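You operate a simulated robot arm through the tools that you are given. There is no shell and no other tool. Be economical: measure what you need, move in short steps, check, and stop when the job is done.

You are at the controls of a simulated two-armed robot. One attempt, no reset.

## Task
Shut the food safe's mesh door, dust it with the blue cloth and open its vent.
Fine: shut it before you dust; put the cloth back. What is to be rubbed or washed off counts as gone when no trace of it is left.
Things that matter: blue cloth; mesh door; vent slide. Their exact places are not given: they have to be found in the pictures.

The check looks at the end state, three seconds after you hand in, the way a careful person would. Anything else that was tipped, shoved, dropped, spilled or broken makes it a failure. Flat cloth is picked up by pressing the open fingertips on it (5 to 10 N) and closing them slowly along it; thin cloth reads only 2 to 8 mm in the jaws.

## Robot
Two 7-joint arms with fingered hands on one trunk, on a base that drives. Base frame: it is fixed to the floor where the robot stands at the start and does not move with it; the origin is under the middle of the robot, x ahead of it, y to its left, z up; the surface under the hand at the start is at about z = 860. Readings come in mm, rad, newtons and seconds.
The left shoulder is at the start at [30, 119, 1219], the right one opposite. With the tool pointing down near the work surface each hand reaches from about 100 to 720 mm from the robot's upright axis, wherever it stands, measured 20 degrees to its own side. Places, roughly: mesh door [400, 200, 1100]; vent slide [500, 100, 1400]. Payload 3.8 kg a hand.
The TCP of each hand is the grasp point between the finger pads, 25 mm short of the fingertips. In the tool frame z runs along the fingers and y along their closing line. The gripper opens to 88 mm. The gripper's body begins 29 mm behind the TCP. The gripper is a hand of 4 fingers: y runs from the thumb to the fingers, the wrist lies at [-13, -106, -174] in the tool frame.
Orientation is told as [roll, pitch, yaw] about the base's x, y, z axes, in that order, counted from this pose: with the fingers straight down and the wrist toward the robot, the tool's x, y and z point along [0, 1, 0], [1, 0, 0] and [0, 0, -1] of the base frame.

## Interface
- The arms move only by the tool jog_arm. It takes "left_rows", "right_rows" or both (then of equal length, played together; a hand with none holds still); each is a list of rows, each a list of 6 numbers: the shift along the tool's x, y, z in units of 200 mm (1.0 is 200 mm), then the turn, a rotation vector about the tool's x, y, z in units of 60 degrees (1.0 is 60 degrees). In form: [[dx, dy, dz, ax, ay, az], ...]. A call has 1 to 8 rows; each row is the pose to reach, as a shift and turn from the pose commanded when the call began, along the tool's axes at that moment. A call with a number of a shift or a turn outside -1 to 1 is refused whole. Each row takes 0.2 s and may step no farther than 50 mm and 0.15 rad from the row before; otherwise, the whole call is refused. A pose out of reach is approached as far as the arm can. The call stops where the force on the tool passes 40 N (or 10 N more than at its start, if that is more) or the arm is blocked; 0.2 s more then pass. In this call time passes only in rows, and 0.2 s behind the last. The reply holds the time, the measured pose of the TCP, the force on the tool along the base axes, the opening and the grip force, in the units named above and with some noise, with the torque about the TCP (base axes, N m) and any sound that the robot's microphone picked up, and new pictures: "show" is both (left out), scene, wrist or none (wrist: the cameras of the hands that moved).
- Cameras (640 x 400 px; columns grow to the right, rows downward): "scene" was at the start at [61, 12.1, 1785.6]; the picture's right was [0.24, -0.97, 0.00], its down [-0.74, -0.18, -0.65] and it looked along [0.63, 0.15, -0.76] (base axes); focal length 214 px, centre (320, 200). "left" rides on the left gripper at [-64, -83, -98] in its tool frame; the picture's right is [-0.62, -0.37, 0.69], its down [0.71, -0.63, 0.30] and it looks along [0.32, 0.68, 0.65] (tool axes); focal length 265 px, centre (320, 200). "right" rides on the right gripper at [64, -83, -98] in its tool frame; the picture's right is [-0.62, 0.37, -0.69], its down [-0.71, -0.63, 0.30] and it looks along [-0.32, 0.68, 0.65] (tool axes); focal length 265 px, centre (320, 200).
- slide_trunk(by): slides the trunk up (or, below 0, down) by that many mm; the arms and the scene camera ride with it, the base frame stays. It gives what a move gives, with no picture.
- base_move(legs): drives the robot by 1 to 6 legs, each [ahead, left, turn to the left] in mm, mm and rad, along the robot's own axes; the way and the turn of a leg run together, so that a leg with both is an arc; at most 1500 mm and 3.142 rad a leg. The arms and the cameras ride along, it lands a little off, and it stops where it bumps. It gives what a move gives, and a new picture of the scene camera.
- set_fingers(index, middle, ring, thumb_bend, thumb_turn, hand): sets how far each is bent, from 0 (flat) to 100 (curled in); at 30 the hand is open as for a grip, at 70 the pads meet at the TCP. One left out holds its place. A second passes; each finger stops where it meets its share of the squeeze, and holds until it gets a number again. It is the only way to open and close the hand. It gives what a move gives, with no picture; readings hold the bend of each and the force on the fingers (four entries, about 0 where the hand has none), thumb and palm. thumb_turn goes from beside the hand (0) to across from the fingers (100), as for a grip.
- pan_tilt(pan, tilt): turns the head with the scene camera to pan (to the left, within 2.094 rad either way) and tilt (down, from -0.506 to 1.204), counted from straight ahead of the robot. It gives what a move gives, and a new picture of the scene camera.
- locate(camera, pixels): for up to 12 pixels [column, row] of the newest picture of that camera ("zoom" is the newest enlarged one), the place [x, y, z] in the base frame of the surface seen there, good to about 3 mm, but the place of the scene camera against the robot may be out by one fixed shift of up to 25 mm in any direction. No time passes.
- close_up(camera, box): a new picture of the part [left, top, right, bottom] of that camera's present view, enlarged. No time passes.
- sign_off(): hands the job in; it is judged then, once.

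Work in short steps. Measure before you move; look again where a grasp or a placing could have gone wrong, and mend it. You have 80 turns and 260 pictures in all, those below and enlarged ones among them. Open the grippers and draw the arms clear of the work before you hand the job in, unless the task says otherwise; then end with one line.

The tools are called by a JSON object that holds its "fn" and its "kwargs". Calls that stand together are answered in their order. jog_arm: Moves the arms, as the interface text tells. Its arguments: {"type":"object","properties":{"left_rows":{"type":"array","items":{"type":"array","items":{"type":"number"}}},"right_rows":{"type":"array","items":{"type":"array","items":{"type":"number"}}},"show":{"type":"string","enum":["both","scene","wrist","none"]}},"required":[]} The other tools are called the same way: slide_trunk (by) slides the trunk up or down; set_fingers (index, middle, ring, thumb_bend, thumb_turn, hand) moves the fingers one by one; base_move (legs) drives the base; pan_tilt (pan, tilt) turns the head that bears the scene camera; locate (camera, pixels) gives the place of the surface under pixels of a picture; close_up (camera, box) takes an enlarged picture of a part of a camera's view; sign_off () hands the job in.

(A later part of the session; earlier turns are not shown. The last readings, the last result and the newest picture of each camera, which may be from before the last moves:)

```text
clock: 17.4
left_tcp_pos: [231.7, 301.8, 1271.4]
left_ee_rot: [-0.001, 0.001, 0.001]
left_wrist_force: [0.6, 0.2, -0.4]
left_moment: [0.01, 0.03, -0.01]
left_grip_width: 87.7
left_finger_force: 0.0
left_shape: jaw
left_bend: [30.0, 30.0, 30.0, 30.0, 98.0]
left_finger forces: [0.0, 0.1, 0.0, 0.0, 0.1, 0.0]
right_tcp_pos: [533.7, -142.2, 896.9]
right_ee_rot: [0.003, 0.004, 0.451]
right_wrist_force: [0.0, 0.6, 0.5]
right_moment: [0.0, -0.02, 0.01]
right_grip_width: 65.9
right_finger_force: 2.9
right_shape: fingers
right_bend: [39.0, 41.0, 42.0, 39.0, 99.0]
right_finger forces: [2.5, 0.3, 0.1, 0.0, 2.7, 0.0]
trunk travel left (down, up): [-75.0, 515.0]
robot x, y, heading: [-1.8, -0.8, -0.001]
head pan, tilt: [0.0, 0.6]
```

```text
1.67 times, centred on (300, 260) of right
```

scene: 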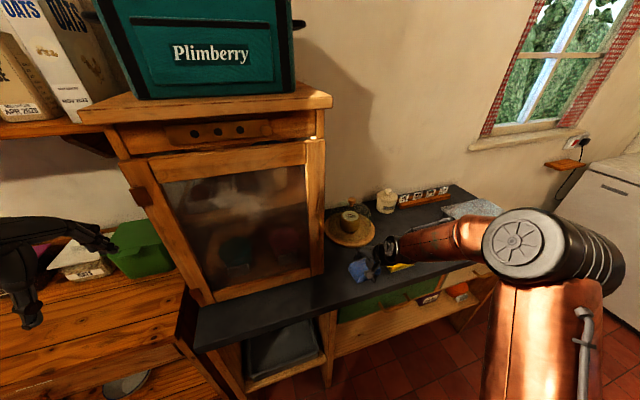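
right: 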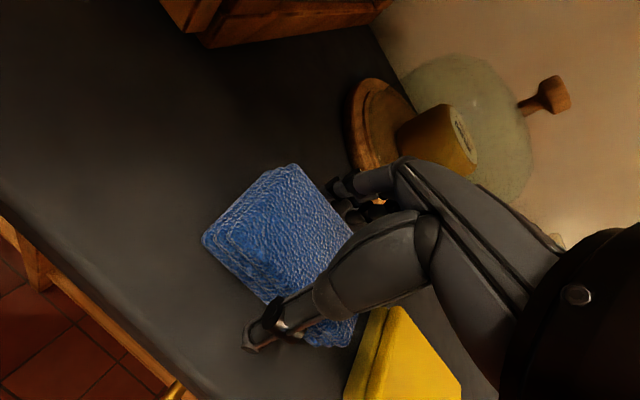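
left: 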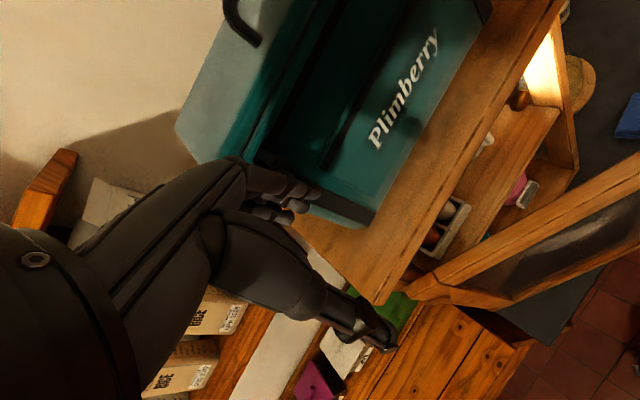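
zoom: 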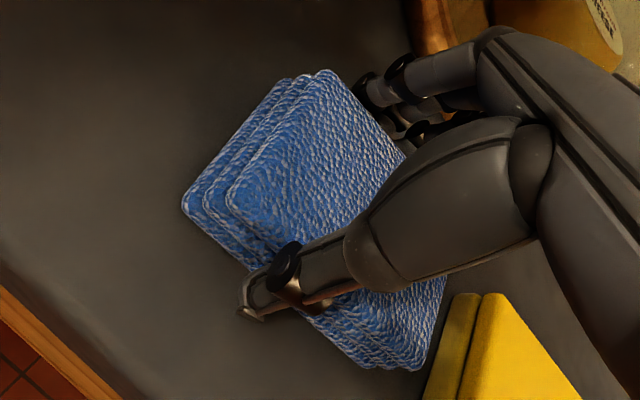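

Index and thumb touch it at 66 mm. I close on for a firm hold, then lift.

{"fn": "set_fingers", "kwargs": {"hand": "right", "index": 58, "middle": 58, "ring": 58, "thumb_bend": 55}}

{"fn": "jog_arm", "kwargs": {"right_rows": [[0, 0, -0.1, 0, 0, 0], [0, 0, -0.2, 0, 0, 0], [0, 0, -0.3, 0, 0, 0], [0, 0, -0.45, 0, 0, 0]]}}

{"fn": "close_up", "kwargs": {"camera": "scene", "box": [326, 190, 426, 270]}}

```text
clock: 18.4
left_tcp_pos: [233.0, 302.2, 1271.7]
left_ee_rot: [0.001, 0.0, -0.001]
left_wrist_force: [-0.2, 0.1, 0.1]
left_moment: [0.0, -0.01, 0.01]
left_grip_width: 87.6
left_finger_force: 0.0
left_shape: jaw
left_bend: [30.0, 30.0, 30.0, 30.0, 98.0]
left_finger forces: [0.1, 0.1, 0.0, 0.0, 0.0, 0.0]
right_tcp_pos: [534.5, -139.8, 898.9]
right_ee_rot: [0.0, 0.0, 0.452]
right_wrist_force: [2.0, 0.1, 3.4]
right_moment: [0.02, -0.19, 0.02]
right_grip_width: 62.2
right_finger_force: 17.6
right_shape: fingers
right_bend: [47.0, 50.0, 50.0, 39.0, 98.0]
right_finger forces: [7.8, 5.8, 5.3, 0.0, 16.5, 0.0]
trunk travel left (down, up): [-75.0, 515.0]
robot x, y, heading: [-0.8, 1.9, 0.001]
head pan, tilt: [0.0, 0.6]
```

```text
clock: 19.4
left_tcp_pos: [232.3, 303.3, 1272.2]
left_ee_rot: [0.0, 0.001, -0.001]
left_wrist_force: [-0.1, 0.4, 0.0]
left_moment: [-0.02, -0.02, 0.02]
left_grip_width: 87.8
left_finger_force: 0.0
left_shape: jaw
left_bend: [30.0, 30.0, 30.0, 30.0, 98.0]
left_finger forces: [0.0, 0.0, 0.0, 0.1, 0.0, 0.1]
right_tcp_pos: [536.1, -141.3, 988.3]
right_ee_rot: [0.003, 0.003, 0.45]
right_wrist_force: [-0.9, -0.1, -0.8]
right_moment: [0.03, -0.04, -0.04]
right_grip_width: 62.1
right_finger_force: 17.0
right_shape: fingers
right_bend: [47.0, 50.0, 50.0, 39.0, 98.0]
right_finger forces: [7.2, 5.2, 4.7, 0.0, 17.3, 0.0]
trunk travel left (down, up): [-75.0, 515.0]
robot x, y, heading: [2.5, -2.0, 0.003]
head pan, tilt: [0.0, 0.6]
```

scene: 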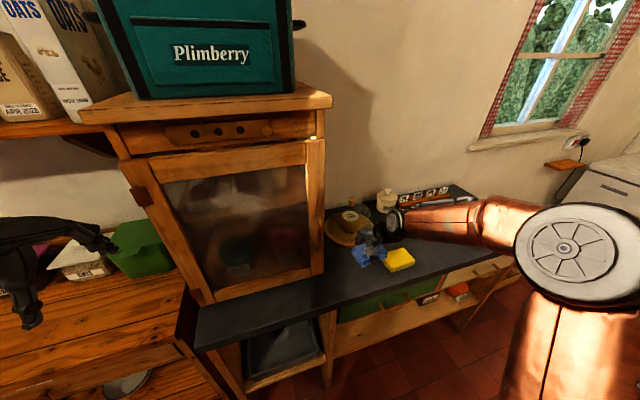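
right: 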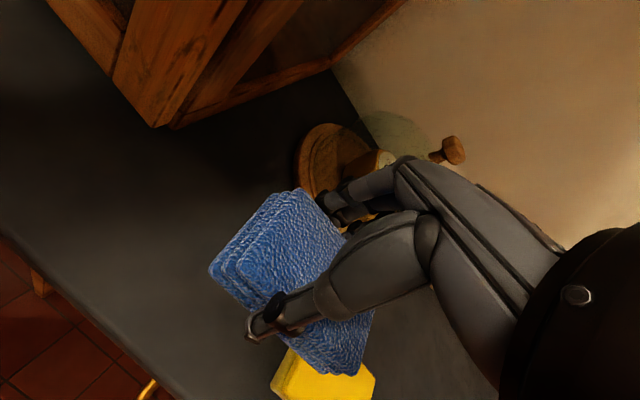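

```text
5.00 times, centred on (376, 230) of scene
```

zoom: 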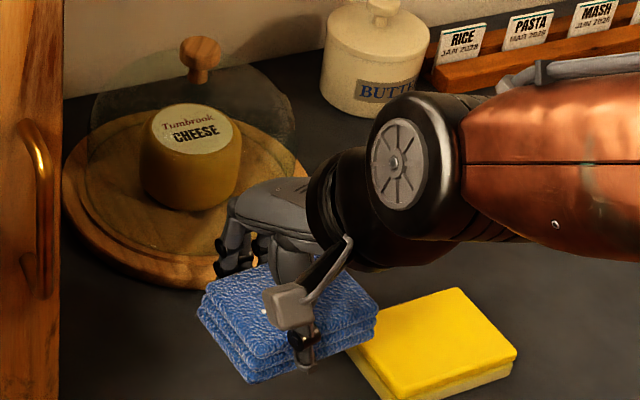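

The pad is held (62 mm, 17 N). I draw back from the counter, bring the yaw to 0.31 (the door's normal), and begin to turn the fingers forward.

{"fn": "jog_arm", "kwargs": {"right_rows": [[0.05, -0.16, -0.04, 0, 0, 0.03], [0.1, -0.33, -0.08, 0, 0, 0.06], [0.15, -0.5, -0.12, 0, 0, 0.09], [0.2, -0.66, -0.16, 0, 0, 0.12], [0.25, -0.82, -0.2, 0, 0, 0.132], [0.3, -0.98, -0.2, 0, 0, 0.132]], "show": "none"}}

{"fn": "jog_arm", "kwargs": {"right_rows": [[0, 0, 0, -0.125, 0, 0], [0, 0, 0, -0.25, 0, 0], [0, 0, 0, -0.375, 0, 0], [0, 0, 0, -0.5, 0, 0], [0, 0, 0, -0.625, 0, 0], [0, 0, 0, -0.75, 0, 0]], "show": "both"}}

```text
clock: 20.8
left_tcp_pos: [230.9, 302.7, 1271.2]
left_ee_rot: [0.001, 0.0, 0.0]
left_wrist_force: [-1.0, -0.9, -0.4]
left_moment: [-0.01, -0.02, 0.0]
left_grip_width: 87.7
left_finger_force: 0.0
left_shape: jaw
left_bend: [30.0, 30.0, 30.0, 30.0, 98.0]
left_finger forces: [0.0, 0.0, 0.0, 0.0, 0.0, 0.0]
right_tcp_pos: [332.8, -173.7, 1027.9]
right_ee_rot: [0.001, 0.002, 0.313]
right_wrist_force: [-0.1, 0.3, -0.3]
right_moment: [0.0, -0.01, 0.02]
right_grip_width: 61.9
right_finger_force: 17.1
right_shape: fingers
right_bend: [47.0, 50.0, 50.0, 39.0, 98.0]
right_finger forces: [7.3, 5.2, 4.6, 0.0, 17.4, 0.0]
trunk travel left (down, up): [-75.0, 515.0]
robot x, y, heading: [-0.2, -4.4, -0.0]
head pan, tilt: [0.0, 0.6]
```

```text
clock: 22.2
left_tcp_pos: [235.2, 302.9, 1271.2]
left_ee_rot: [0.001, 0.0, 0.0]
left_wrist_force: [0.2, -0.3, 0.0]
left_moment: [-0.02, 0.02, 0.01]
left_grip_width: 87.6
left_finger_force: 0.1
left_shape: jaw
left_bend: [30.0, 30.0, 30.0, 30.0, 98.0]
left_finger forces: [0.0, 0.0, 0.1, 0.1, 0.0, 0.1]
right_tcp_pos: [416.1, -242.6, 1026.6]
right_ee_rot: [0.002, -0.78, 0.312]
right_wrist_force: [1.2, 0.4, -0.1]
right_moment: [0.01, -0.01, 0.05]
right_grip_width: 62.0
right_finger_force: 16.7
right_shape: fingers
right_bend: [48.0, 51.0, 50.0, 39.0, 98.0]
right_finger forces: [7.1, 5.0, 4.5, 0.0, 17.3, 0.0]
right hand out of reach, approached as far as the arm can: row 1, 2, 3, 4, 5, 6
trunk travel left (down, up): [-75.0, 515.0]
robot x, y, heading: [-0.4, 0.6, -0.0]
head pan, tilt: [0.0, 0.6]
```

scene: 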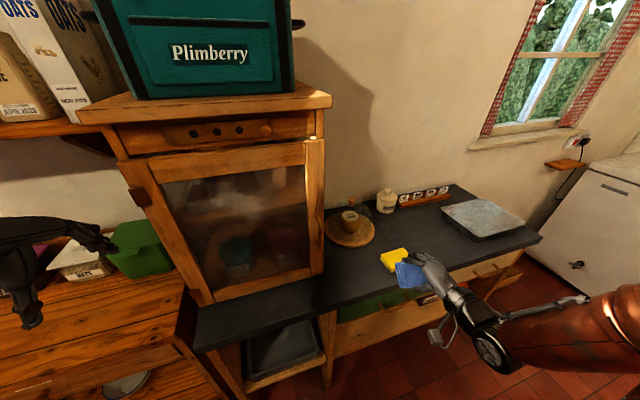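
right: 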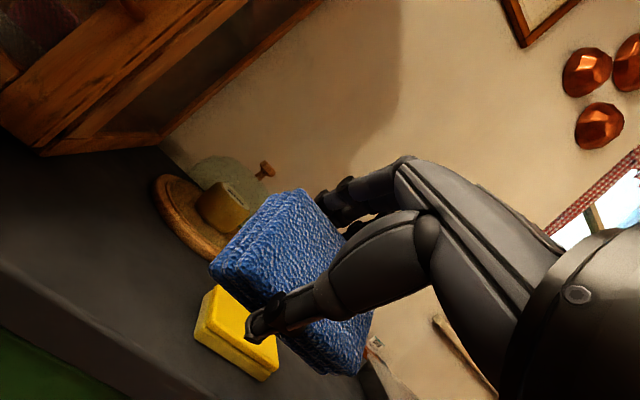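

The pose was too near the body, so the arm strayed to (416,−243). I drive the base back 230 mm, raise the trunk 100 mm, and then finish the turn.

{"fn": "base_move", "kwargs": {"legs": [[-230, 0, 0]]}}

{"fn": "slide_trunk", "kwargs": {"by": 100}}

{"fn": "jog_arm", "kwargs": {"right_rows": [[0, 0, 0, -0.125, 0, 0], [0, 0, 0, -0.25, 0, 0], [0, 0, 0, -0.375, 0, 0], [0, 0, 0, -0.5, 0, 0], [0, 0, 0, -0.625, 0, 0], [0, 0, 0, -0.75, 0, 0]], "show": "both"}}

```text
clock: 24.0
left_tcp_pos: [1.6, 303.4, 1272.3]
left_ee_rot: [0.0, -0.002, 0.002]
left_wrist_force: [0.5, 0.0, 0.7]
left_moment: [0.02, -0.03, -0.02]
left_grip_width: 87.5
left_finger_force: 0.1
left_shape: jaw
left_bend: [30.0, 30.0, 30.0, 30.0, 98.0]
left_finger forces: [0.1, 0.0, 0.0, 0.0, 0.0, 0.1]
right_tcp_pos: [186.5, -242.1, 1028.6]
right_ee_rot: [0.0, -0.784, 0.314]
right_wrist_force: [-0.1, 0.2, -0.1]
right_moment: [-0.01, 0.02, -0.03]
right_grip_width: 62.0
right_finger_force: 16.8
right_shape: fingers
right_bend: [48.0, 51.0, 50.0, 39.0, 98.0]
right_finger forces: [7.0, 5.2, 4.6, 0.0, 17.3, 0.0]
trunk travel left (down, up): [-75.0, 515.0]
robot x, y, heading: [-229.8, -4.7, 0.004]
head pan, tilt: [0.0, 0.6]
```

scene: 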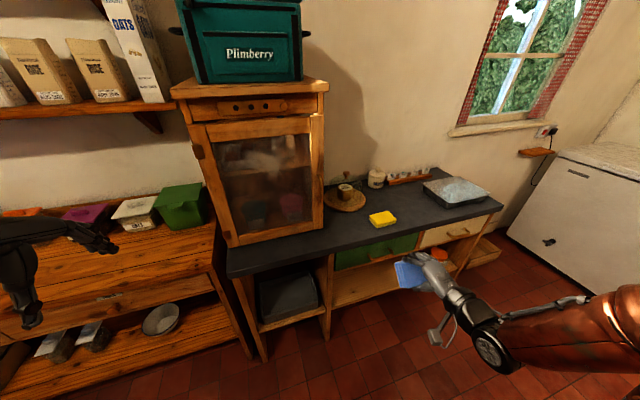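

```text
clock: 25.3
left_tcp_pos: [4.2, 303.2, 1371.7]
left_ee_rot: [0.0, 0.0, 0.001]
left_wrist_force: [0.4, -0.7, 1.0]
left_moment: [0.02, 0.0, 0.0]
left_grip_width: 87.6
left_finger_force: 0.1
left_shape: jaw
left_bend: [30.0, 30.0, 30.0, 30.0, 98.0]
left_finger forces: [0.0, 0.1, 0.0, 0.1, 0.1, 0.0]
right_tcp_pos: [188.6, -241.4, 1128.4]
right_ee_rot: [0.001, -0.782, 0.314]
right_wrist_force: [-0.4, -0.2, 0.2]
right_moment: [-0.04, -0.01, 0.0]
right_grip_width: 62.0
right_finger_force: 16.9
right_shape: fingers
right_bend: [48.0, 51.0, 50.0, 39.0, 98.0]
right_finger forces: [7.1, 5.1, 4.5, 0.0, 17.2, 0.0]
trunk travel left (down, up): [-175.0, 415.0]
robot x, y, heading: [-230.9, 0.2, 0.001]
head pan, tilt: [0.0, 0.6]
```

```text
clock: 26.7
left_tcp_pos: [3.7, 301.0, 1371.5]
left_ee_rot: [0.003, 0.001, 0.002]
left_wrist_force: [0.2, -0.3, -0.1]
left_moment: [-0.01, 0.01, 0.03]
left_grip_width: 87.8
left_finger_force: 0.1
left_shape: jaw
left_bend: [30.0, 30.0, 30.0, 30.0, 98.0]
left_finger forces: [0.0, 0.0, 0.0, 0.1, 0.0, 0.0]
right_tcp_pos: [187.6, -242.4, 1128.6]
right_ee_rot: [1.155, -1.569, -0.84]
right_wrist_force: [0.1, 0.9, -0.3]
right_moment: [-0.03, 0.02, 0.03]
right_grip_width: 61.8
right_finger_force: 16.5
right_shape: fingers
right_bend: [48.0, 51.0, 50.0, 39.0, 98.0]
right_finger forces: [7.0, 4.9, 4.4, 0.0, 17.0, 0.1]
trunk travel left (down, up): [-175.0, 415.0]
robot x, y, heading: [-228.6, -0.1, 0.001]
head pan, tilt: [0.0, 0.6]
```

scene: 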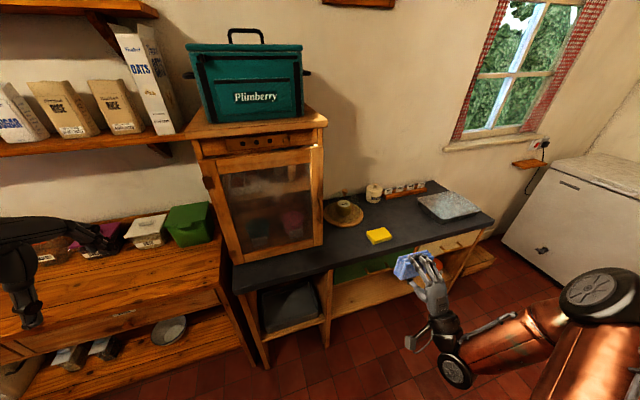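
right: 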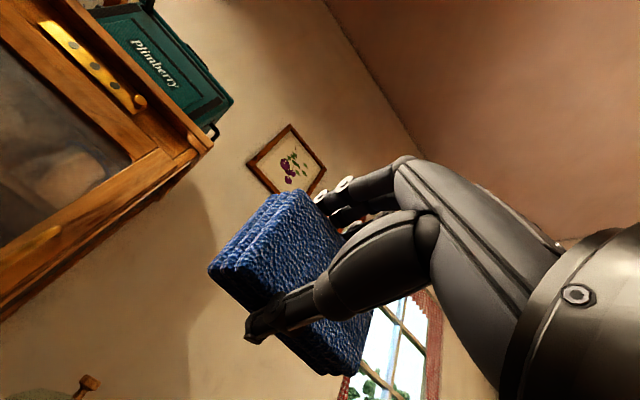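

The tool now points along the door's normal. I aim the head at the door and study the dust and the mesh edges.

{"fn": "pan_tilt", "kwargs": {"pan": 0.3, "tilt": 0.45}}

{"fn": "close_up", "kwargs": {"camera": "scene", "box": [255, 130, 415, 260]}}

```text
clock: 27.5
left_tcp_pos: [3.5, 303.3, 1371.9]
left_ee_rot: [-0.001, 0.001, 0.003]
left_wrist_force: [-1.2, -0.2, 0.8]
left_moment: [0.01, 0.0, -0.02]
left_grip_width: 87.8
left_finger_force: 0.0
left_shape: jaw
left_bend: [30.0, 30.0, 30.0, 30.0, 98.0]
left_finger forces: [0.0, 0.0, 0.0, 0.1, 0.0, 0.0]
right_tcp_pos: [188.1, -241.3, 1128.8]
right_ee_rot: [0.225, -1.567, 0.093]
right_wrist_force: [-0.3, -0.4, -0.9]
right_moment: [0.03, 0.02, 0.03]
right_grip_width: 61.5
right_finger_force: 17.0
right_shape: fingers
right_bend: [48.0, 51.0, 50.0, 39.0, 98.0]
right_finger forces: [7.0, 4.9, 4.3, 0.0, 17.2, 0.0]
trunk travel left (down, up): [-175.0, 415.0]
robot x, y, heading: [-227.9, 2.4, 0.005]
head pan, tilt: [0.3, 0.45]
```

scene: 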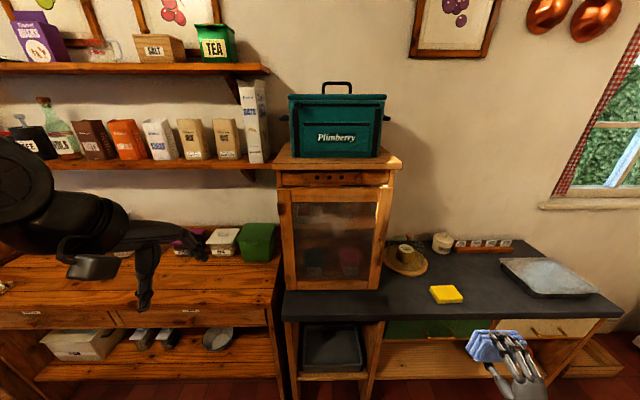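

```text
3.08 times, centred on (335, 195) of scene
```

zoom: 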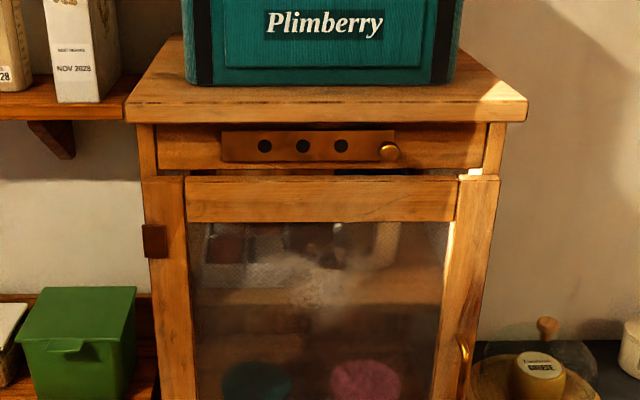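

I locate the frame's inner edges around the mesh.

{"fn": "close_up", "kwargs": {"camera": "scene", "box": [270, 165, 410, 300]}}

{"fn": "locate", "kwargs": {"camera": "scene", "pixels": [[292, 206], [297, 270], [379, 208], [375, 265], [330, 200], [330, 203], [330, 205], [330, 278], [330, 282], [340, 230], [320, 215]]}}

```text
2.96 times, centred on (340, 232) of scene
```

zoom: 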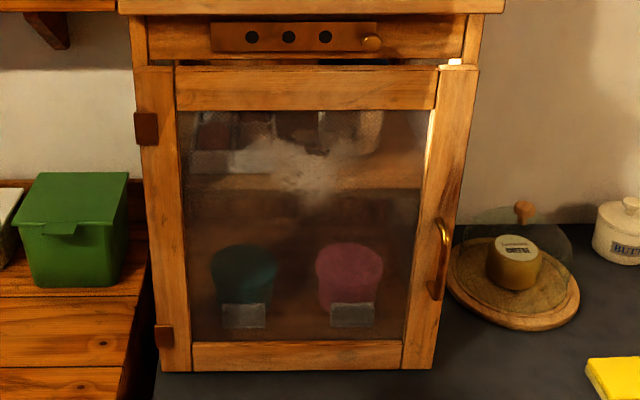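

```text
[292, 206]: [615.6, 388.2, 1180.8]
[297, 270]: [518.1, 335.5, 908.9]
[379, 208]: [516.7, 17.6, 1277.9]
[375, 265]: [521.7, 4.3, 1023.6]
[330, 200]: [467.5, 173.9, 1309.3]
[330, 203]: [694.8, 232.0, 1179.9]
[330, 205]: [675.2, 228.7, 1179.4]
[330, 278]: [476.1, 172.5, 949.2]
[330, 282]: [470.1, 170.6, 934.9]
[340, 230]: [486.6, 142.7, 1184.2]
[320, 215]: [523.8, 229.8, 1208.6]
```

The mesh plane lies ≈8 mm behind the door front (n·p≈507), spanning s≈−155…131 and z≈930…1287. I carry the pad to a standoff ahead of the mesh's top right corner in two moves.

{"fn": "jog_arm", "kwargs": {"right_rows": [[0.106, 0.065, 0.14, 0, 0, 0], [0.212, 0.13, 0.28, 0, 0, 0], [0.318, 0.195, 0.42, 0, 0, 0], [0.424, 0.26, 0.56, 0, 0, 0], [0.53, 0.325, 0.7, 0, 0, 0]], "show": "none"}}

{"fn": "jog_arm", "kwargs": {"right_rows": [[0.106, 0.065, 0.14, 0, 0, 0], [0.212, 0.13, 0.28, 0, 0, 0], [0.318, 0.195, 0.42, 0, 0, 0], [0.424, 0.26, 0.56, 0, 0, 0], [0.526, 0.32, 0.68, 0, 0, 0]], "show": "both"}}

```text
clock: 28.7
left_tcp_pos: [4.0, 304.0, 1371.3]
left_ee_rot: [0.001, -0.001, 0.001]
left_wrist_force: [-0.1, 0.1, 0.3]
left_moment: [-0.01, 0.0, -0.01]
left_grip_width: 87.5
left_finger_force: 0.1
left_shape: jaw
left_bend: [30.0, 30.0, 30.0, 30.0, 98.0]
left_finger forces: [0.0, 0.0, 0.0, 0.1, 0.0, 0.0]
right_tcp_pos: [287.6, -94.5, 1191.8]
right_ee_rot: [0.066, -1.565, 0.251]
right_wrist_force: [-0.7, -0.1, -0.6]
right_moment: [0.02, 0.03, 0.03]
right_grip_width: 62.1
right_finger_force: 16.5
right_shape: fingers
right_bend: [48.0, 51.0, 50.0, 39.0, 98.0]
right_finger forces: [7.0, 4.9, 4.4, 0.1, 17.0, 0.0]
trunk travel left (down, up): [-175.0, 415.0]
robot x, y, heading: [-228.3, 3.0, 0.001]
head pan, tilt: [0.3, 0.45]
```

```text
clock: 29.9
left_tcp_pos: [4.8, 303.8, 1371.1]
left_ee_rot: [0.001, 0.0, 0.003]
left_wrist_force: [0.2, 0.1, -0.4]
left_moment: [0.0, -0.01, -0.02]
left_grip_width: 87.7
left_finger_force: 0.0
left_shape: jaw
left_bend: [30.0, 30.0, 30.0, 30.0, 98.0]
left_finger forces: [0.0, 0.0, 0.0, 0.0, 0.1, 0.0]
right_tcp_pos: [383.9, 46.0, 1256.8]
right_ee_rot: [0.172, -1.565, 0.144]
right_wrist_force: [1.1, 1.3, -0.3]
right_moment: [0.0, 0.01, 0.01]
right_grip_width: 61.8
right_finger_force: 16.9
right_shape: fingers
right_bend: [48.0, 51.0, 51.0, 39.0, 98.0]
right_finger forces: [6.9, 4.8, 4.3, 0.1, 16.9, 0.0]
trunk travel left (down, up): [-175.0, 415.0]
robot x, y, heading: [-232.5, 2.0, 0.004]
head pan, tilt: [0.3, 0.45]
```

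scene: 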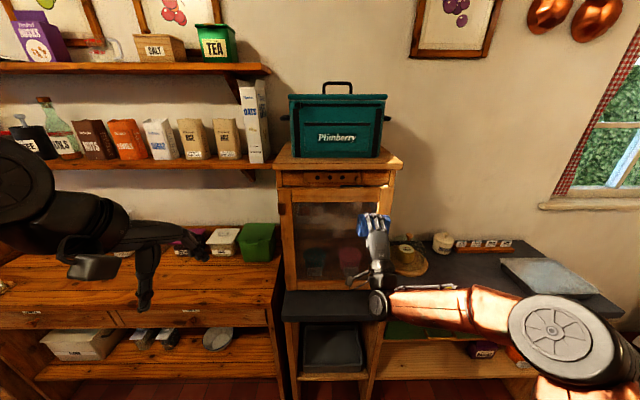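
right: 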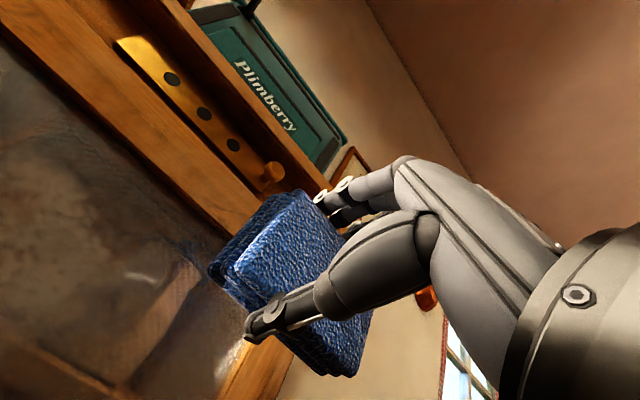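

TCP is at n·p≈379, s≈75. I approach along the tool axis: 75 mm quickly, then small steps until contact.

{"fn": "jog_arm", "kwargs": {"right_rows": [[0.01, 0, 0.19, 0, 0, 0], [0.02, 0, 0.375, 0, 0, 0], [0.025, 0, 0.41, 0, 0, 0], [0.025, 0, 0.43, 0, 0, 0], [0.025, 0, 0.45, 0, 0, 0], [0.025, 0, 0.465, 0, 0, 0]], "show": "both"}}

```text
clock: 31.4
left_tcp_pos: [-3.2, 300.7, 1373.3]
left_ee_rot: [0.002, -0.005, 0.001]
left_wrist_force: [-0.4, -0.7, 0.0]
left_moment: [0.01, 0.03, -0.03]
left_grip_width: 87.8
left_finger_force: 0.0
left_shape: jaw
left_bend: [30.0, 30.0, 30.0, 30.0, 98.0]
left_finger forces: [0.0, 0.0, 0.0, 0.0, 0.1, 0.0]
right_tcp_pos: [465.6, 78.1, 1260.3]
right_ee_rot: [2.939, -1.57, -2.619]
right_wrist_force: [-27.6, -8.0, -3.7]
right_moment: [0.06, 0.05, -0.18]
right_grip_width: 66.3
right_finger_force: 21.9
right_shape: fingers
right_bend: [51.0, 51.0, 52.0, 34.0, 97.0]
right_finger forces: [5.0, 11.5, 4.0, 0.0, 23.3, 0.1]
trunk travel left (down, up): [-175.0, 415.0]
robot x, y, heading: [-230.0, 2.9, -0.0]
head pan, tilt: [0.3, 0.45]
stopped in row 6 (right hand): the force on the tool passed its limit at 41 N (the readings are from after the stop); the commanded pose is now the measured one
```

scene: 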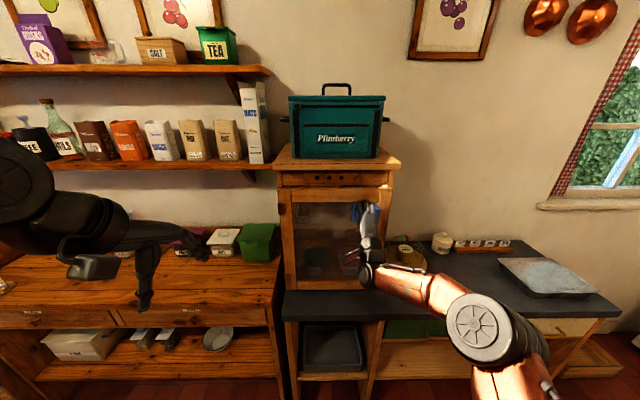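
right: 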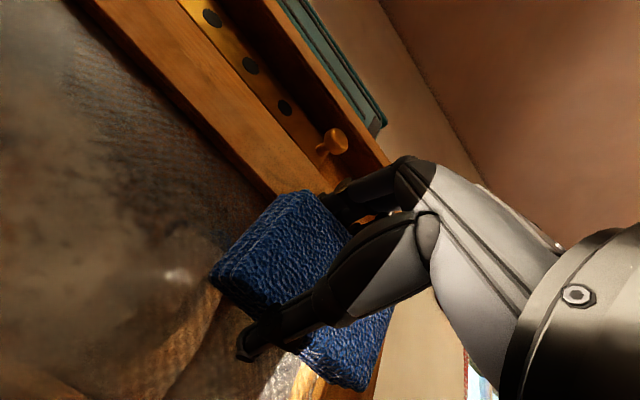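

Contact at n·p≈467 with 28 N. I ease back 3 mm and make the first stroke to the left along the top of the mesh.

{"fn": "jog_arm", "kwargs": {"right_rows": [[0, -0.01, -0.015, 0, 0, 0], [0.15, -0.02, -0.015, 0, 0, 0], [0.32, -0.02, -0.015, 0, 0, 0], [0.49, -0.02, -0.015, 0, 0, 0], [0.66, -0.02, -0.015, 0, 0, 0], [0.82, -0.02, -0.015, 0, 0, 0], [0.95, -0.02, -0.015, 0, 0, 0]], "show": "both"}}

{"fn": "close_up", "kwargs": {"camera": "scene", "box": [270, 165, 410, 300]}}

```text
clock: 33.0
left_tcp_pos: [-0.8, 300.3, 1371.2]
left_ee_rot: [0.002, -0.002, 0.001]
left_wrist_force: [-0.3, 0.2, -0.2]
left_moment: [-0.04, -0.02, -0.04]
left_grip_width: 87.3
left_finger_force: 0.0
left_shape: jaw
left_bend: [30.0, 30.0, 30.0, 30.0, 98.0]
left_finger forces: [0.0, 0.0, 0.1, 0.0, 0.0, 0.0]
right_tcp_pos: [406.7, 258.9, 1254.1]
right_ee_rot: [2.339, -1.57, -2.025]
right_wrist_force: [-18.7, -13.4, -1.0]
right_moment: [0.32, -0.48, -0.29]
right_grip_width: 65.7
right_finger_force: 27.3
right_shape: fingers
right_bend: [48.0, 49.0, 51.0, 35.0, 98.0]
right_finger forces: [6.5, 25.6, 3.7, 0.0, 18.2, 0.0]
trunk travel left (down, up): [-175.0, 415.0]
robot x, y, heading: [-226.9, 0.1, 0.003]
head pan, tilt: [0.3, 0.45]
```

scene: 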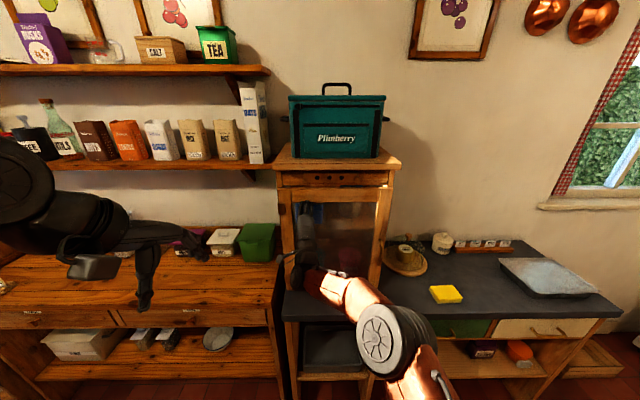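
right: 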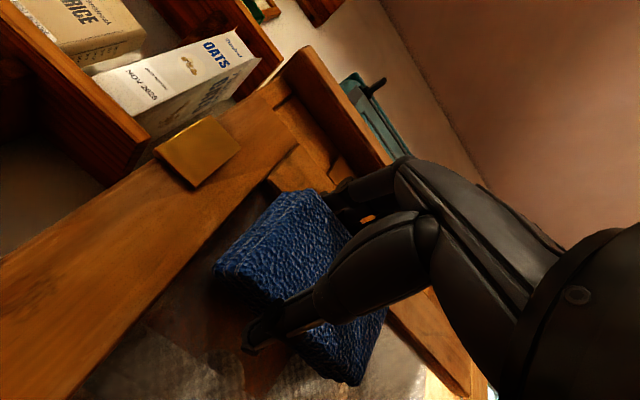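

```text
2.96 times, centred on (340, 232) of scene
```

zoom: 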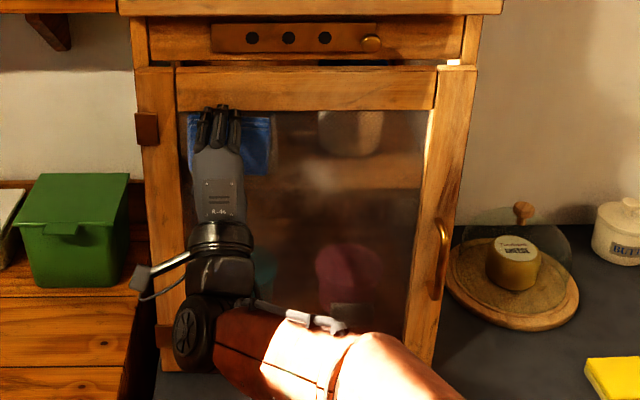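

The stroke works: the dust along the top is going. I continue the snake: down 44 mm, right across, down, and back half-way.

{"fn": "jog_arm", "kwargs": {"right_rows": [[0, -0.21, -0.005, 0, 0, 0], [-0.24, -0.21, -0.005, 0, 0, 0], [-0.48, -0.21, -0.005, 0, 0, 0], [-0.72, -0.21, -0.005, 0, 0, 0], [-0.95, -0.21, -0.005, 0, 0, 0], [-0.95, -0.42, -0.005, 0, 0, 0], [-0.72, -0.42, -0.005, 0, 0, 0], [-0.48, -0.42, -0.005, 0, 0, 0]], "show": "none"}}

```text
clock: 34.8
left_tcp_pos: [1.7, 303.0, 1371.4]
left_ee_rot: [0.0, -0.002, -0.001]
left_wrist_force: [0.0, 0.0, -0.2]
left_moment: [0.02, 0.0, 0.03]
left_grip_width: 88.1
left_finger_force: 0.1
left_shape: jaw
left_bend: [30.0, 30.0, 30.0, 30.0, 98.0]
left_finger forces: [0.0, 0.1, 0.1, 0.0, 0.0, 0.2]
right_tcp_pos: [438.0, 167.7, 1167.3]
right_ee_rot: [-0.178, -1.565, 0.493]
right_wrist_force: [-5.4, -2.3, -1.3]
right_moment: [-0.1, 0.25, -0.02]
right_grip_width: 64.3
right_finger_force: 18.3
right_shape: fingers
right_bend: [48.0, 51.0, 50.0, 37.0, 99.0]
right_finger forces: [5.9, 4.6, 4.9, 0.0, 21.3, 0.0]
trunk travel left (down, up): [-175.0, 415.0]
robot x, y, heading: [-231.9, 3.8, 0.001]
head pan, tilt: [0.3, 0.45]
```

Light contact (~6 N) at z 1167. I go on: left, down, right, down.

{"fn": "jog_arm", "kwargs": {"right_rows": [[0.24, 0, 0.005, 0, 0, 0], [0.48, 0, 0.005, 0, 0, 0], [0.48, -0.21, 0.005, 0, 0, 0], [0.24, -0.21, 0.005, 0, 0, 0], [0, -0.21, 0.005, 0, 0, 0], [-0.24, -0.21, 0.005, 0, 0, 0], [-0.47, -0.21, 0.005, 0, 0, 0], [-0.47, -0.42, 0.005, 0, 0, 0]], "show": "scene"}}

{"fn": "close_up", "kwargs": {"camera": "scene", "box": [270, 165, 410, 300]}}

```text
clock: 36.6
left_tcp_pos: [3.4, 303.1, 1371.3]
left_ee_rot: [0.002, 0.0, 0.003]
left_wrist_force: [-0.2, 0.2, -0.6]
left_moment: [0.01, -0.02, -0.02]
left_grip_width: 87.9
left_finger_force: 0.1
left_shape: jaw
left_bend: [30.0, 30.0, 30.0, 30.0, 98.0]
left_finger forces: [0.0, 0.0, 0.0, 0.0, 0.0, 0.0]
right_tcp_pos: [466.3, 79.7, 1084.8]
right_ee_rot: [-0.087, -1.566, 0.408]
right_wrist_force: [-2.8, 4.6, -0.9]
right_moment: [-0.13, 0.16, 0.1]
right_grip_width: 63.8
right_finger_force: 17.2
right_shape: fingers
right_bend: [48.0, 51.0, 51.0, 37.0, 98.0]
right_finger forces: [6.2, 4.5, 4.3, 0.0, 18.7, 0.0]
trunk travel left (down, up): [-175.0, 415.0]
robot x, y, heading: [-230.0, -1.8, -0.004]
head pan, tilt: [0.3, 0.45]
```

scene: 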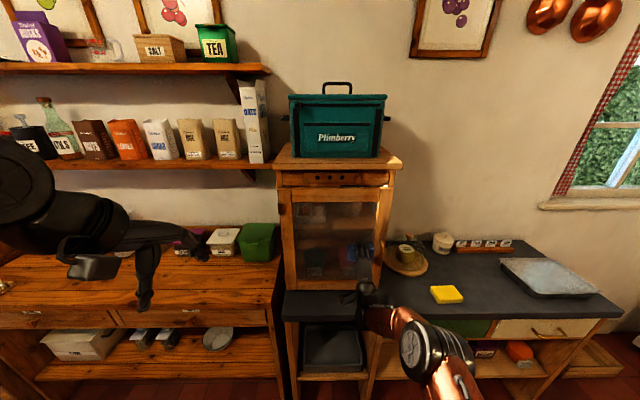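

```text
2.96 times, centred on (340, 232) of scene
```

zoom: 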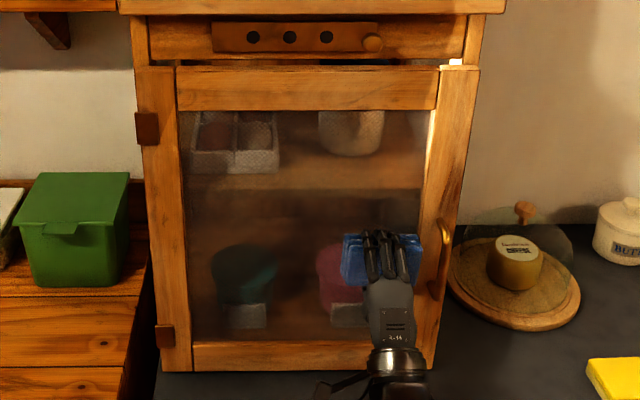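

Little pressure remains at the right end; I press 4 mm deeper and wipe on. First I measure the counter's front edge, for the hand's underside.

{"fn": "locate", "kwargs": {"camera": "scene", "pixels": [[286, 294], [286, 310], [340, 314], [300, 305], [400, 310]]}}

{"fn": "jog_arm", "kwargs": {"right_rows": [[0, 0, 0.02, 0, 0, 0], [0.24, 0, 0.02, 0, 0, 0], [0.48, 0, 0.02, 0, 0, 0], [0.72, 0, 0.02, 0, 0, 0], [0.94, 0, 0.02, 0, 0, 0], [0.94, -0.15, 0.02, 0, 0, 0], [0.72, -0.15, 0.02, 0, 0, 0], [0.48, -0.15, 0.02, 0, 0, 0]], "show": "scene"}}

```text
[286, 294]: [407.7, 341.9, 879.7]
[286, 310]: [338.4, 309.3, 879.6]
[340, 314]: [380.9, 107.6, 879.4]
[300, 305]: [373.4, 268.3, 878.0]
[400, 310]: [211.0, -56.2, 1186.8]
```

```text
clock: 38.4
left_tcp_pos: [0.7, 302.8, 1371.4]
left_ee_rot: [0.0, -0.001, 0.001]
left_wrist_force: [0.6, 1.0, 0.5]
left_moment: [-0.02, 0.0, -0.01]
left_grip_width: 87.9
left_finger_force: 0.0
left_shape: jaw
left_bend: [30.0, 30.0, 30.0, 30.0, 98.0]
left_finger forces: [0.0, 0.0, 0.1, 0.0, 0.1, 0.0]
right_tcp_pos: [438.3, 172.2, 1050.6]
right_ee_rot: [-0.034, -1.566, 0.354]
right_wrist_force: [-18.1, 0.9, -1.2]
right_moment: [0.08, 0.77, 0.15]
right_grip_width: 64.1
right_finger_force: 19.0
right_shape: fingers
right_bend: [48.0, 52.0, 53.0, 38.0, 94.0]
right_finger forces: [6.8, 3.6, 2.3, 0.1, 25.1, 0.0]
trunk travel left (down, up): [-175.0, 415.0]
robot x, y, heading: [-229.3, 2.9, 0.002]
head pan, tilt: [0.3, 0.45]
```

scene: 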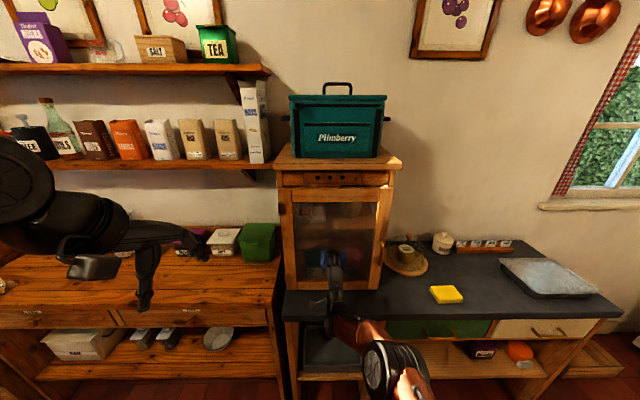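

Contact ~17 N at z 1050. I finish this stroke right, drop to 1010 and stroke left.

{"fn": "jog_arm", "kwargs": {"right_rows": [[-0.24, 0, 0, 0, 0, 0], [-0.48, 0, 0, 0, 0, 0], [-0.5, -0.2, 0, 0, 0, 0], [-0.26, -0.2, 0, 0, 0, 0], [-0.02, -0.2, 0, 0, 0, 0], [0.22, -0.2, 0, 0, 0, 0], [0.46, -0.2, 0, 0, 0, 0]], "show": "both"}}

{"fn": "close_up", "kwargs": {"camera": "scene", "box": [270, 185, 410, 320]}}

```text
clock: 40.0
left_tcp_pos: [4.3, 304.0, 1372.0]
left_ee_rot: [-0.001, 0.0, 0.001]
left_wrist_force: [0.0, 0.1, -0.7]
left_moment: [0.02, -0.03, -0.03]
left_grip_width: 88.0
left_finger_force: 0.0
left_shape: jaw
left_bend: [30.0, 30.0, 30.0, 30.0, 98.0]
left_finger forces: [0.0, 0.0, 0.0, 0.0, 0.0, 0.0]
right_tcp_pos: [411.1, 242.3, 1013.1]
right_ee_rot: [-0.08, -1.564, 0.398]
right_wrist_force: [-0.2, 1.0, 0.4]
right_moment: [0.0, -0.01, -0.02]
right_grip_width: 63.1
right_finger_force: 15.9
right_shape: fingers
right_bend: [48.0, 51.0, 51.0, 38.0, 98.0]
right_finger forces: [7.3, 4.4, 4.2, 0.0, 16.3, 0.0]
right hand out of reach, approached as far as the arm can: row 7
trunk travel left (down, up): [-175.0, 415.0]
robot x, y, heading: [-229.5, 0.3, 0.004]
head pan, tilt: [0.3, 0.45]
```

scene: 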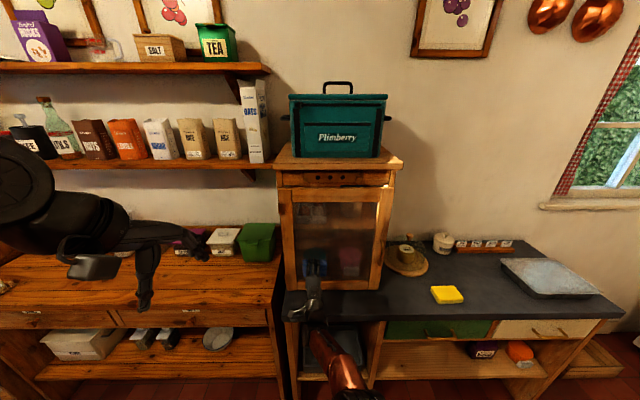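
right: 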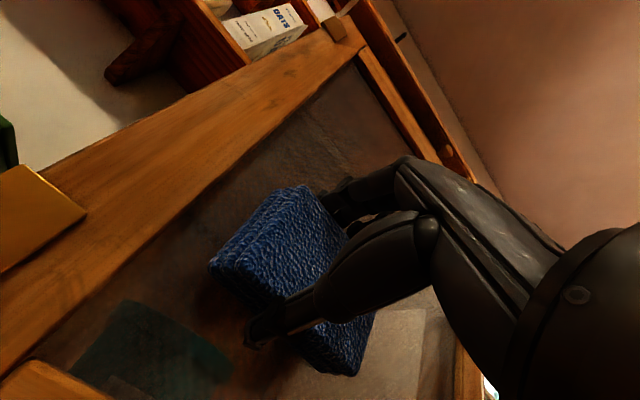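

```text
2.96 times, centred on (340, 252) of scene
```

zoom: 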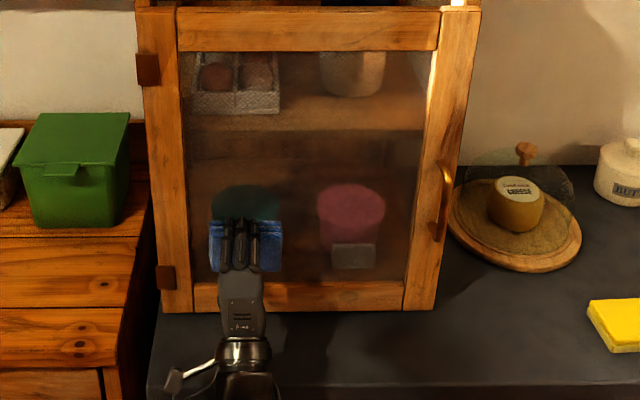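

The lowest left corner is out of reach. I retract from the mesh, then shift the base left 100 mm and lower the trunk 90 mm for the lower part.

{"fn": "jog_arm", "kwargs": {"right_rows": [[0, 0, -0.2, 0, 0, 0], [-0.1, 0.1, -0.4, 0, 0, 0]], "show": "none"}}

{"fn": "base_move", "kwargs": {"legs": [[0, 100, 0]]}}

{"fn": "slide_trunk", "kwargs": {"by": -90}}

{"fn": "close_up", "kwargs": {"camera": "scene", "box": [280, 150, 440, 300]}}

```text
clock: 40.6
left_tcp_pos: [2.7, 302.4, 1371.1]
left_ee_rot: [0.0, 0.001, 0.001]
left_wrist_force: [-0.3, 0.9, 0.0]
left_moment: [0.0, 0.0, 0.03]
left_grip_width: 87.4
left_finger_force: 0.0
left_shape: jaw
left_bend: [30.0, 30.0, 30.0, 30.0, 98.0]
left_finger forces: [0.0, 0.0, 0.1, 0.0, 0.1, 0.0]
right_tcp_pos: [338.6, 195.8, 1036.1]
right_ee_rot: [1.587, -1.567, -1.273]
right_wrist_force: [0.0, -0.5, -1.1]
right_moment: [0.03, 0.04, -0.01]
right_grip_width: 63.5
right_finger_force: 16.4
right_shape: fingers
right_bend: [48.0, 51.0, 51.0, 37.0, 98.0]
right_finger forces: [6.8, 4.7, 4.3, 0.1, 16.9, 0.0]
trunk travel left (down, up): [-175.0, 415.0]
robot x, y, heading: [-230.1, -0.6, 0.003]
head pan, tilt: [0.3, 0.45]
```

```text
clock: 41.8
left_tcp_pos: [4.7, 407.2, 1371.6]
left_ee_rot: [-0.002, -0.001, 0.002]
left_wrist_force: [-0.7, 1.4, -0.7]
left_moment: [-0.02, -0.01, 0.02]
left_grip_width: 87.7
left_finger_force: 0.0
left_shape: jaw
left_bend: [30.0, 30.0, 30.0, 30.0, 98.0]
left_finger forces: [0.0, 0.0, 0.0, 0.0, 0.1, 0.0]
right_tcp_pos: [338.9, 301.1, 1033.8]
right_ee_rot: [-0.176, -1.567, 0.493]
right_wrist_force: [-0.3, 0.2, -0.2]
right_moment: [-0.03, -0.02, -0.03]
right_grip_width: 63.3
right_finger_force: 16.6
right_shape: fingers
right_bend: [48.0, 51.0, 51.0, 37.0, 98.0]
right_finger forces: [6.8, 4.5, 4.4, 0.0, 16.8, 0.0]
trunk travel left (down, up): [-175.0, 415.0]
robot x, y, heading: [-230.4, 102.7, -0.0]
head pan, tilt: [0.3, 0.45]
```

scene: 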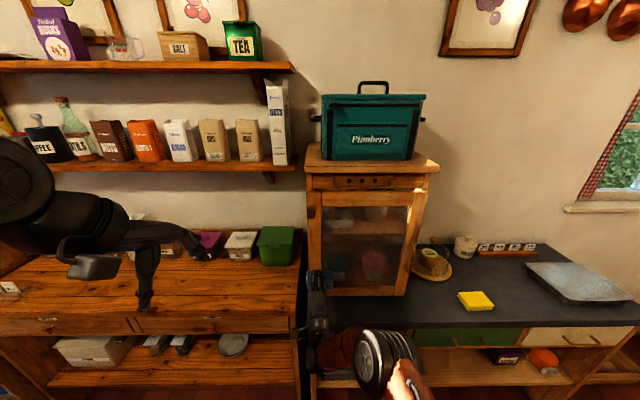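

```text
clock: 43.0
left_tcp_pos: [2.1, 404.1, 1281.9]
left_ee_rot: [0.0, 0.0, 0.003]
left_wrist_force: [-0.1, -0.1, -0.5]
left_moment: [0.01, 0.0, 0.01]
left_grip_width: 87.5
left_finger_force: 0.0
left_shape: jaw
left_bend: [30.0, 30.0, 30.0, 30.0, 98.0]
left_finger forces: [0.0, 0.0, 0.0, 0.0, 0.0, 0.0]
right_tcp_pos: [339.5, 299.0, 944.9]
right_ee_rot: [0.187, -1.567, 0.13]
right_wrist_force: [-0.2, -0.3, 0.0]
right_moment: [-0.02, -0.02, -0.02]
right_grip_width: 63.3
right_finger_force: 16.3
right_shape: fingers
right_bend: [48.0, 51.0, 51.0, 37.0, 98.0]
right_finger forces: [6.7, 4.7, 4.3, 0.1, 16.7, 0.0]
trunk travel left (down, up): [-85.0, 505.0]
robot x, y, heading: [-231.0, 104.7, 0.005]
head pan, tilt: [0.3, 0.45]
```

```text
2.67 times, centred on (360, 225) of scene
```

zoom: 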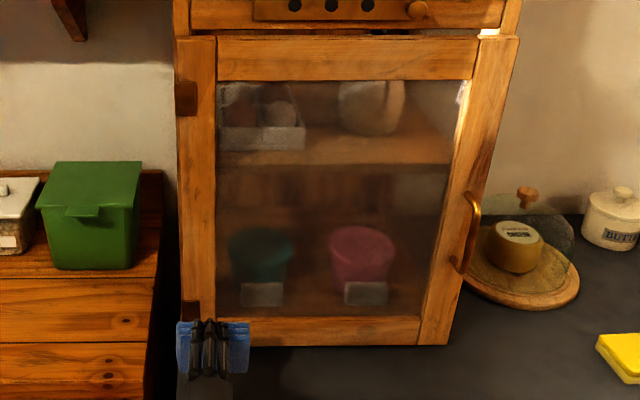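

The hand rode along to (340,299,945). I raise it to z≈1003, move to the mesh's left side, and press in.

{"fn": "jog_arm", "kwargs": {"right_rows": [[-0.1, 0.15, 0, 0, 0, 0], [-0.2, 0.29, 0, 0, 0, 0], [-0.285, 0.29, 0.1, 0, 0, 0], [-0.285, 0.29, 0.2, 0, 0, 0], [-0.285, 0.29, 0.25, 0, 0, 0], [-0.285, 0.29, 0.27, 0, 0, 0], [-0.285, 0.29, 0.28, 0, 0, 0]], "show": "both"}}

```text
clock: 44.6
left_tcp_pos: [0.8, 404.2, 1282.5]
left_ee_rot: [-0.001, -0.003, 0.002]
left_wrist_force: [0.2, -0.1, 0.2]
left_moment: [-0.02, 0.0, -0.01]
left_grip_width: 87.8
left_finger_force: 0.0
left_shape: jaw
left_bend: [30.0, 30.0, 30.0, 30.0, 98.0]
left_finger forces: [0.0, 0.0, 0.0, 0.1, 0.0, 0.0]
right_tcp_pos: [408.1, 263.3, 1002.5]
right_ee_rot: [0.208, -1.567, 0.11]
right_wrist_force: [-15.9, -4.7, -1.6]
right_moment: [-0.21, 0.71, 0.0]
right_grip_width: 63.6
right_finger_force: 20.1
right_shape: fingers
right_bend: [49.0, 51.0, 51.0, 37.0, 98.0]
right_finger forces: [6.1, 4.2, 4.1, 0.0, 26.1, 0.0]
trunk travel left (down, up): [-85.0, 505.0]
robot x, y, heading: [-230.9, 104.1, -0.001]
head pan, tilt: [0.3, 0.45]
```

scene: 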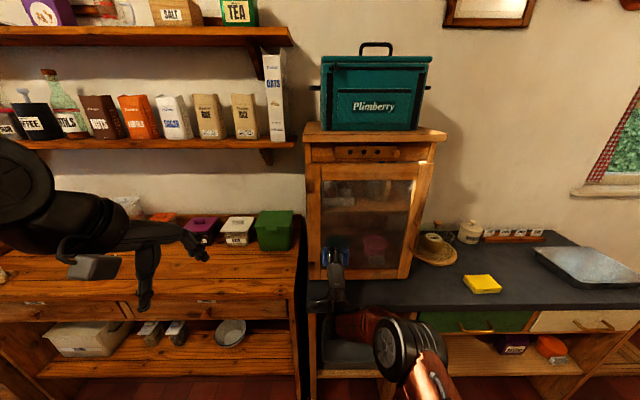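
right: 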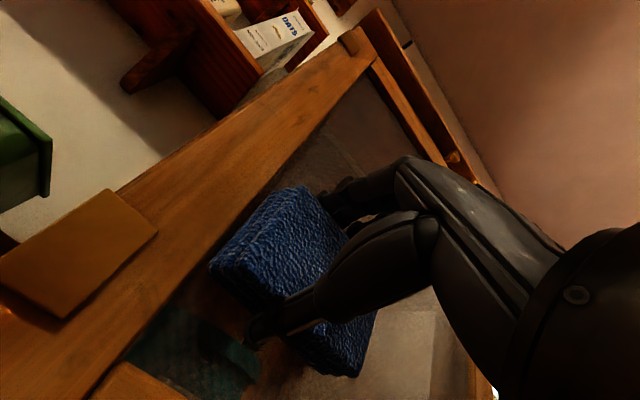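

Contact 16 N. I stroke right at z 1003, go down to 963 and come back part of the way.

{"fn": "jog_arm", "kwargs": {"right_rows": [[-0.24, 0, 0, 0, 0, 0], [-0.48, 0, 0, 0, 0, 0], [-0.72, 0, 0, 0, 0, 0], [-0.96, 0, 0, 0, 0, 0], [-0.98, -0.12, 0, 0, 0, 0], [-0.98, -0.2, 0, 0, 0, 0], [-0.74, -0.2, 0, 0, 0, 0], [-0.5, -0.2, 0, 0, 0, 0]], "show": "both"}}

{"fn": "close_up", "kwargs": {"camera": "scene", "box": [290, 160, 450, 320]}}

```text
clock: 46.4
left_tcp_pos: [0.0, 404.4, 1282.2]
left_ee_rot: [0.0, -0.001, 0.002]
left_wrist_force: [0.6, 0.0, 0.1]
left_moment: [-0.01, 0.04, 0.0]
left_grip_width: 87.7
left_finger_force: 0.1
left_shape: jaw
left_bend: [30.0, 30.0, 30.0, 30.0, 98.0]
left_finger forces: [0.0, 0.0, 0.1, 0.0, 0.0, 0.0]
right_tcp_pos: [441.4, 168.8, 960.8]
right_ee_rot: [-0.265, -1.571, 0.581]
right_wrist_force: [-11.2, -5.6, 3.3]
right_moment: [-0.1, -0.01, -0.16]
right_grip_width: 64.4
right_finger_force: 19.9
right_shape: fingers
right_bend: [47.0, 50.0, 49.0, 38.0, 100.0]
right_finger forces: [8.4, 5.9, 5.6, 0.0, 19.4, 0.0]
trunk travel left (down, up): [-85.0, 505.0]
robot x, y, heading: [-232.2, 101.6, 0.0]
head pan, tilt: [0.3, 0.45]
```

scene: 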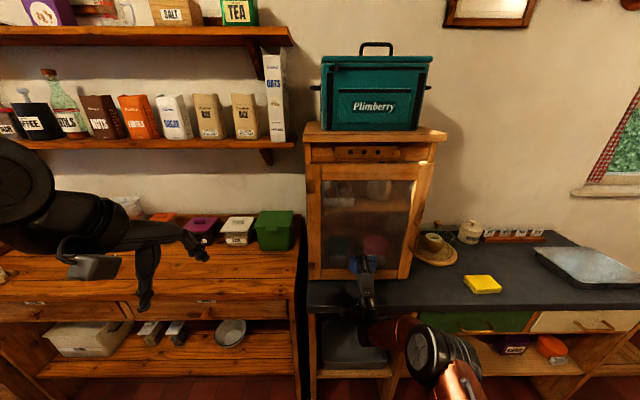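
right: 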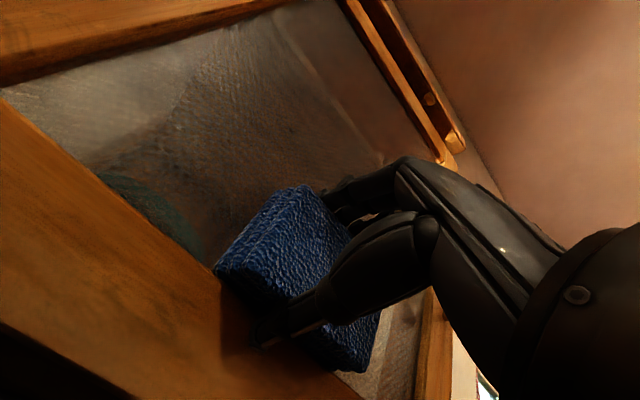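

```text
2.50 times, centred on (370, 240) of scene
```

zoom: 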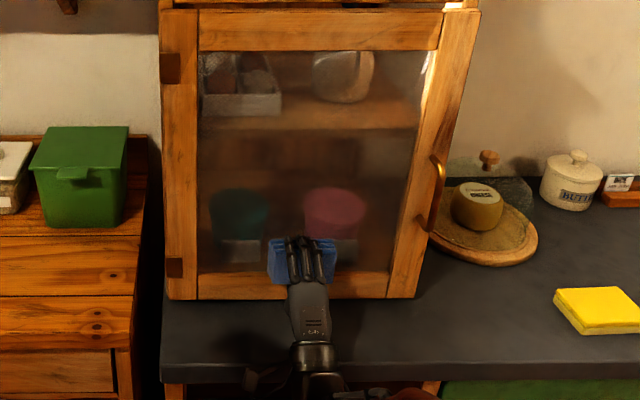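

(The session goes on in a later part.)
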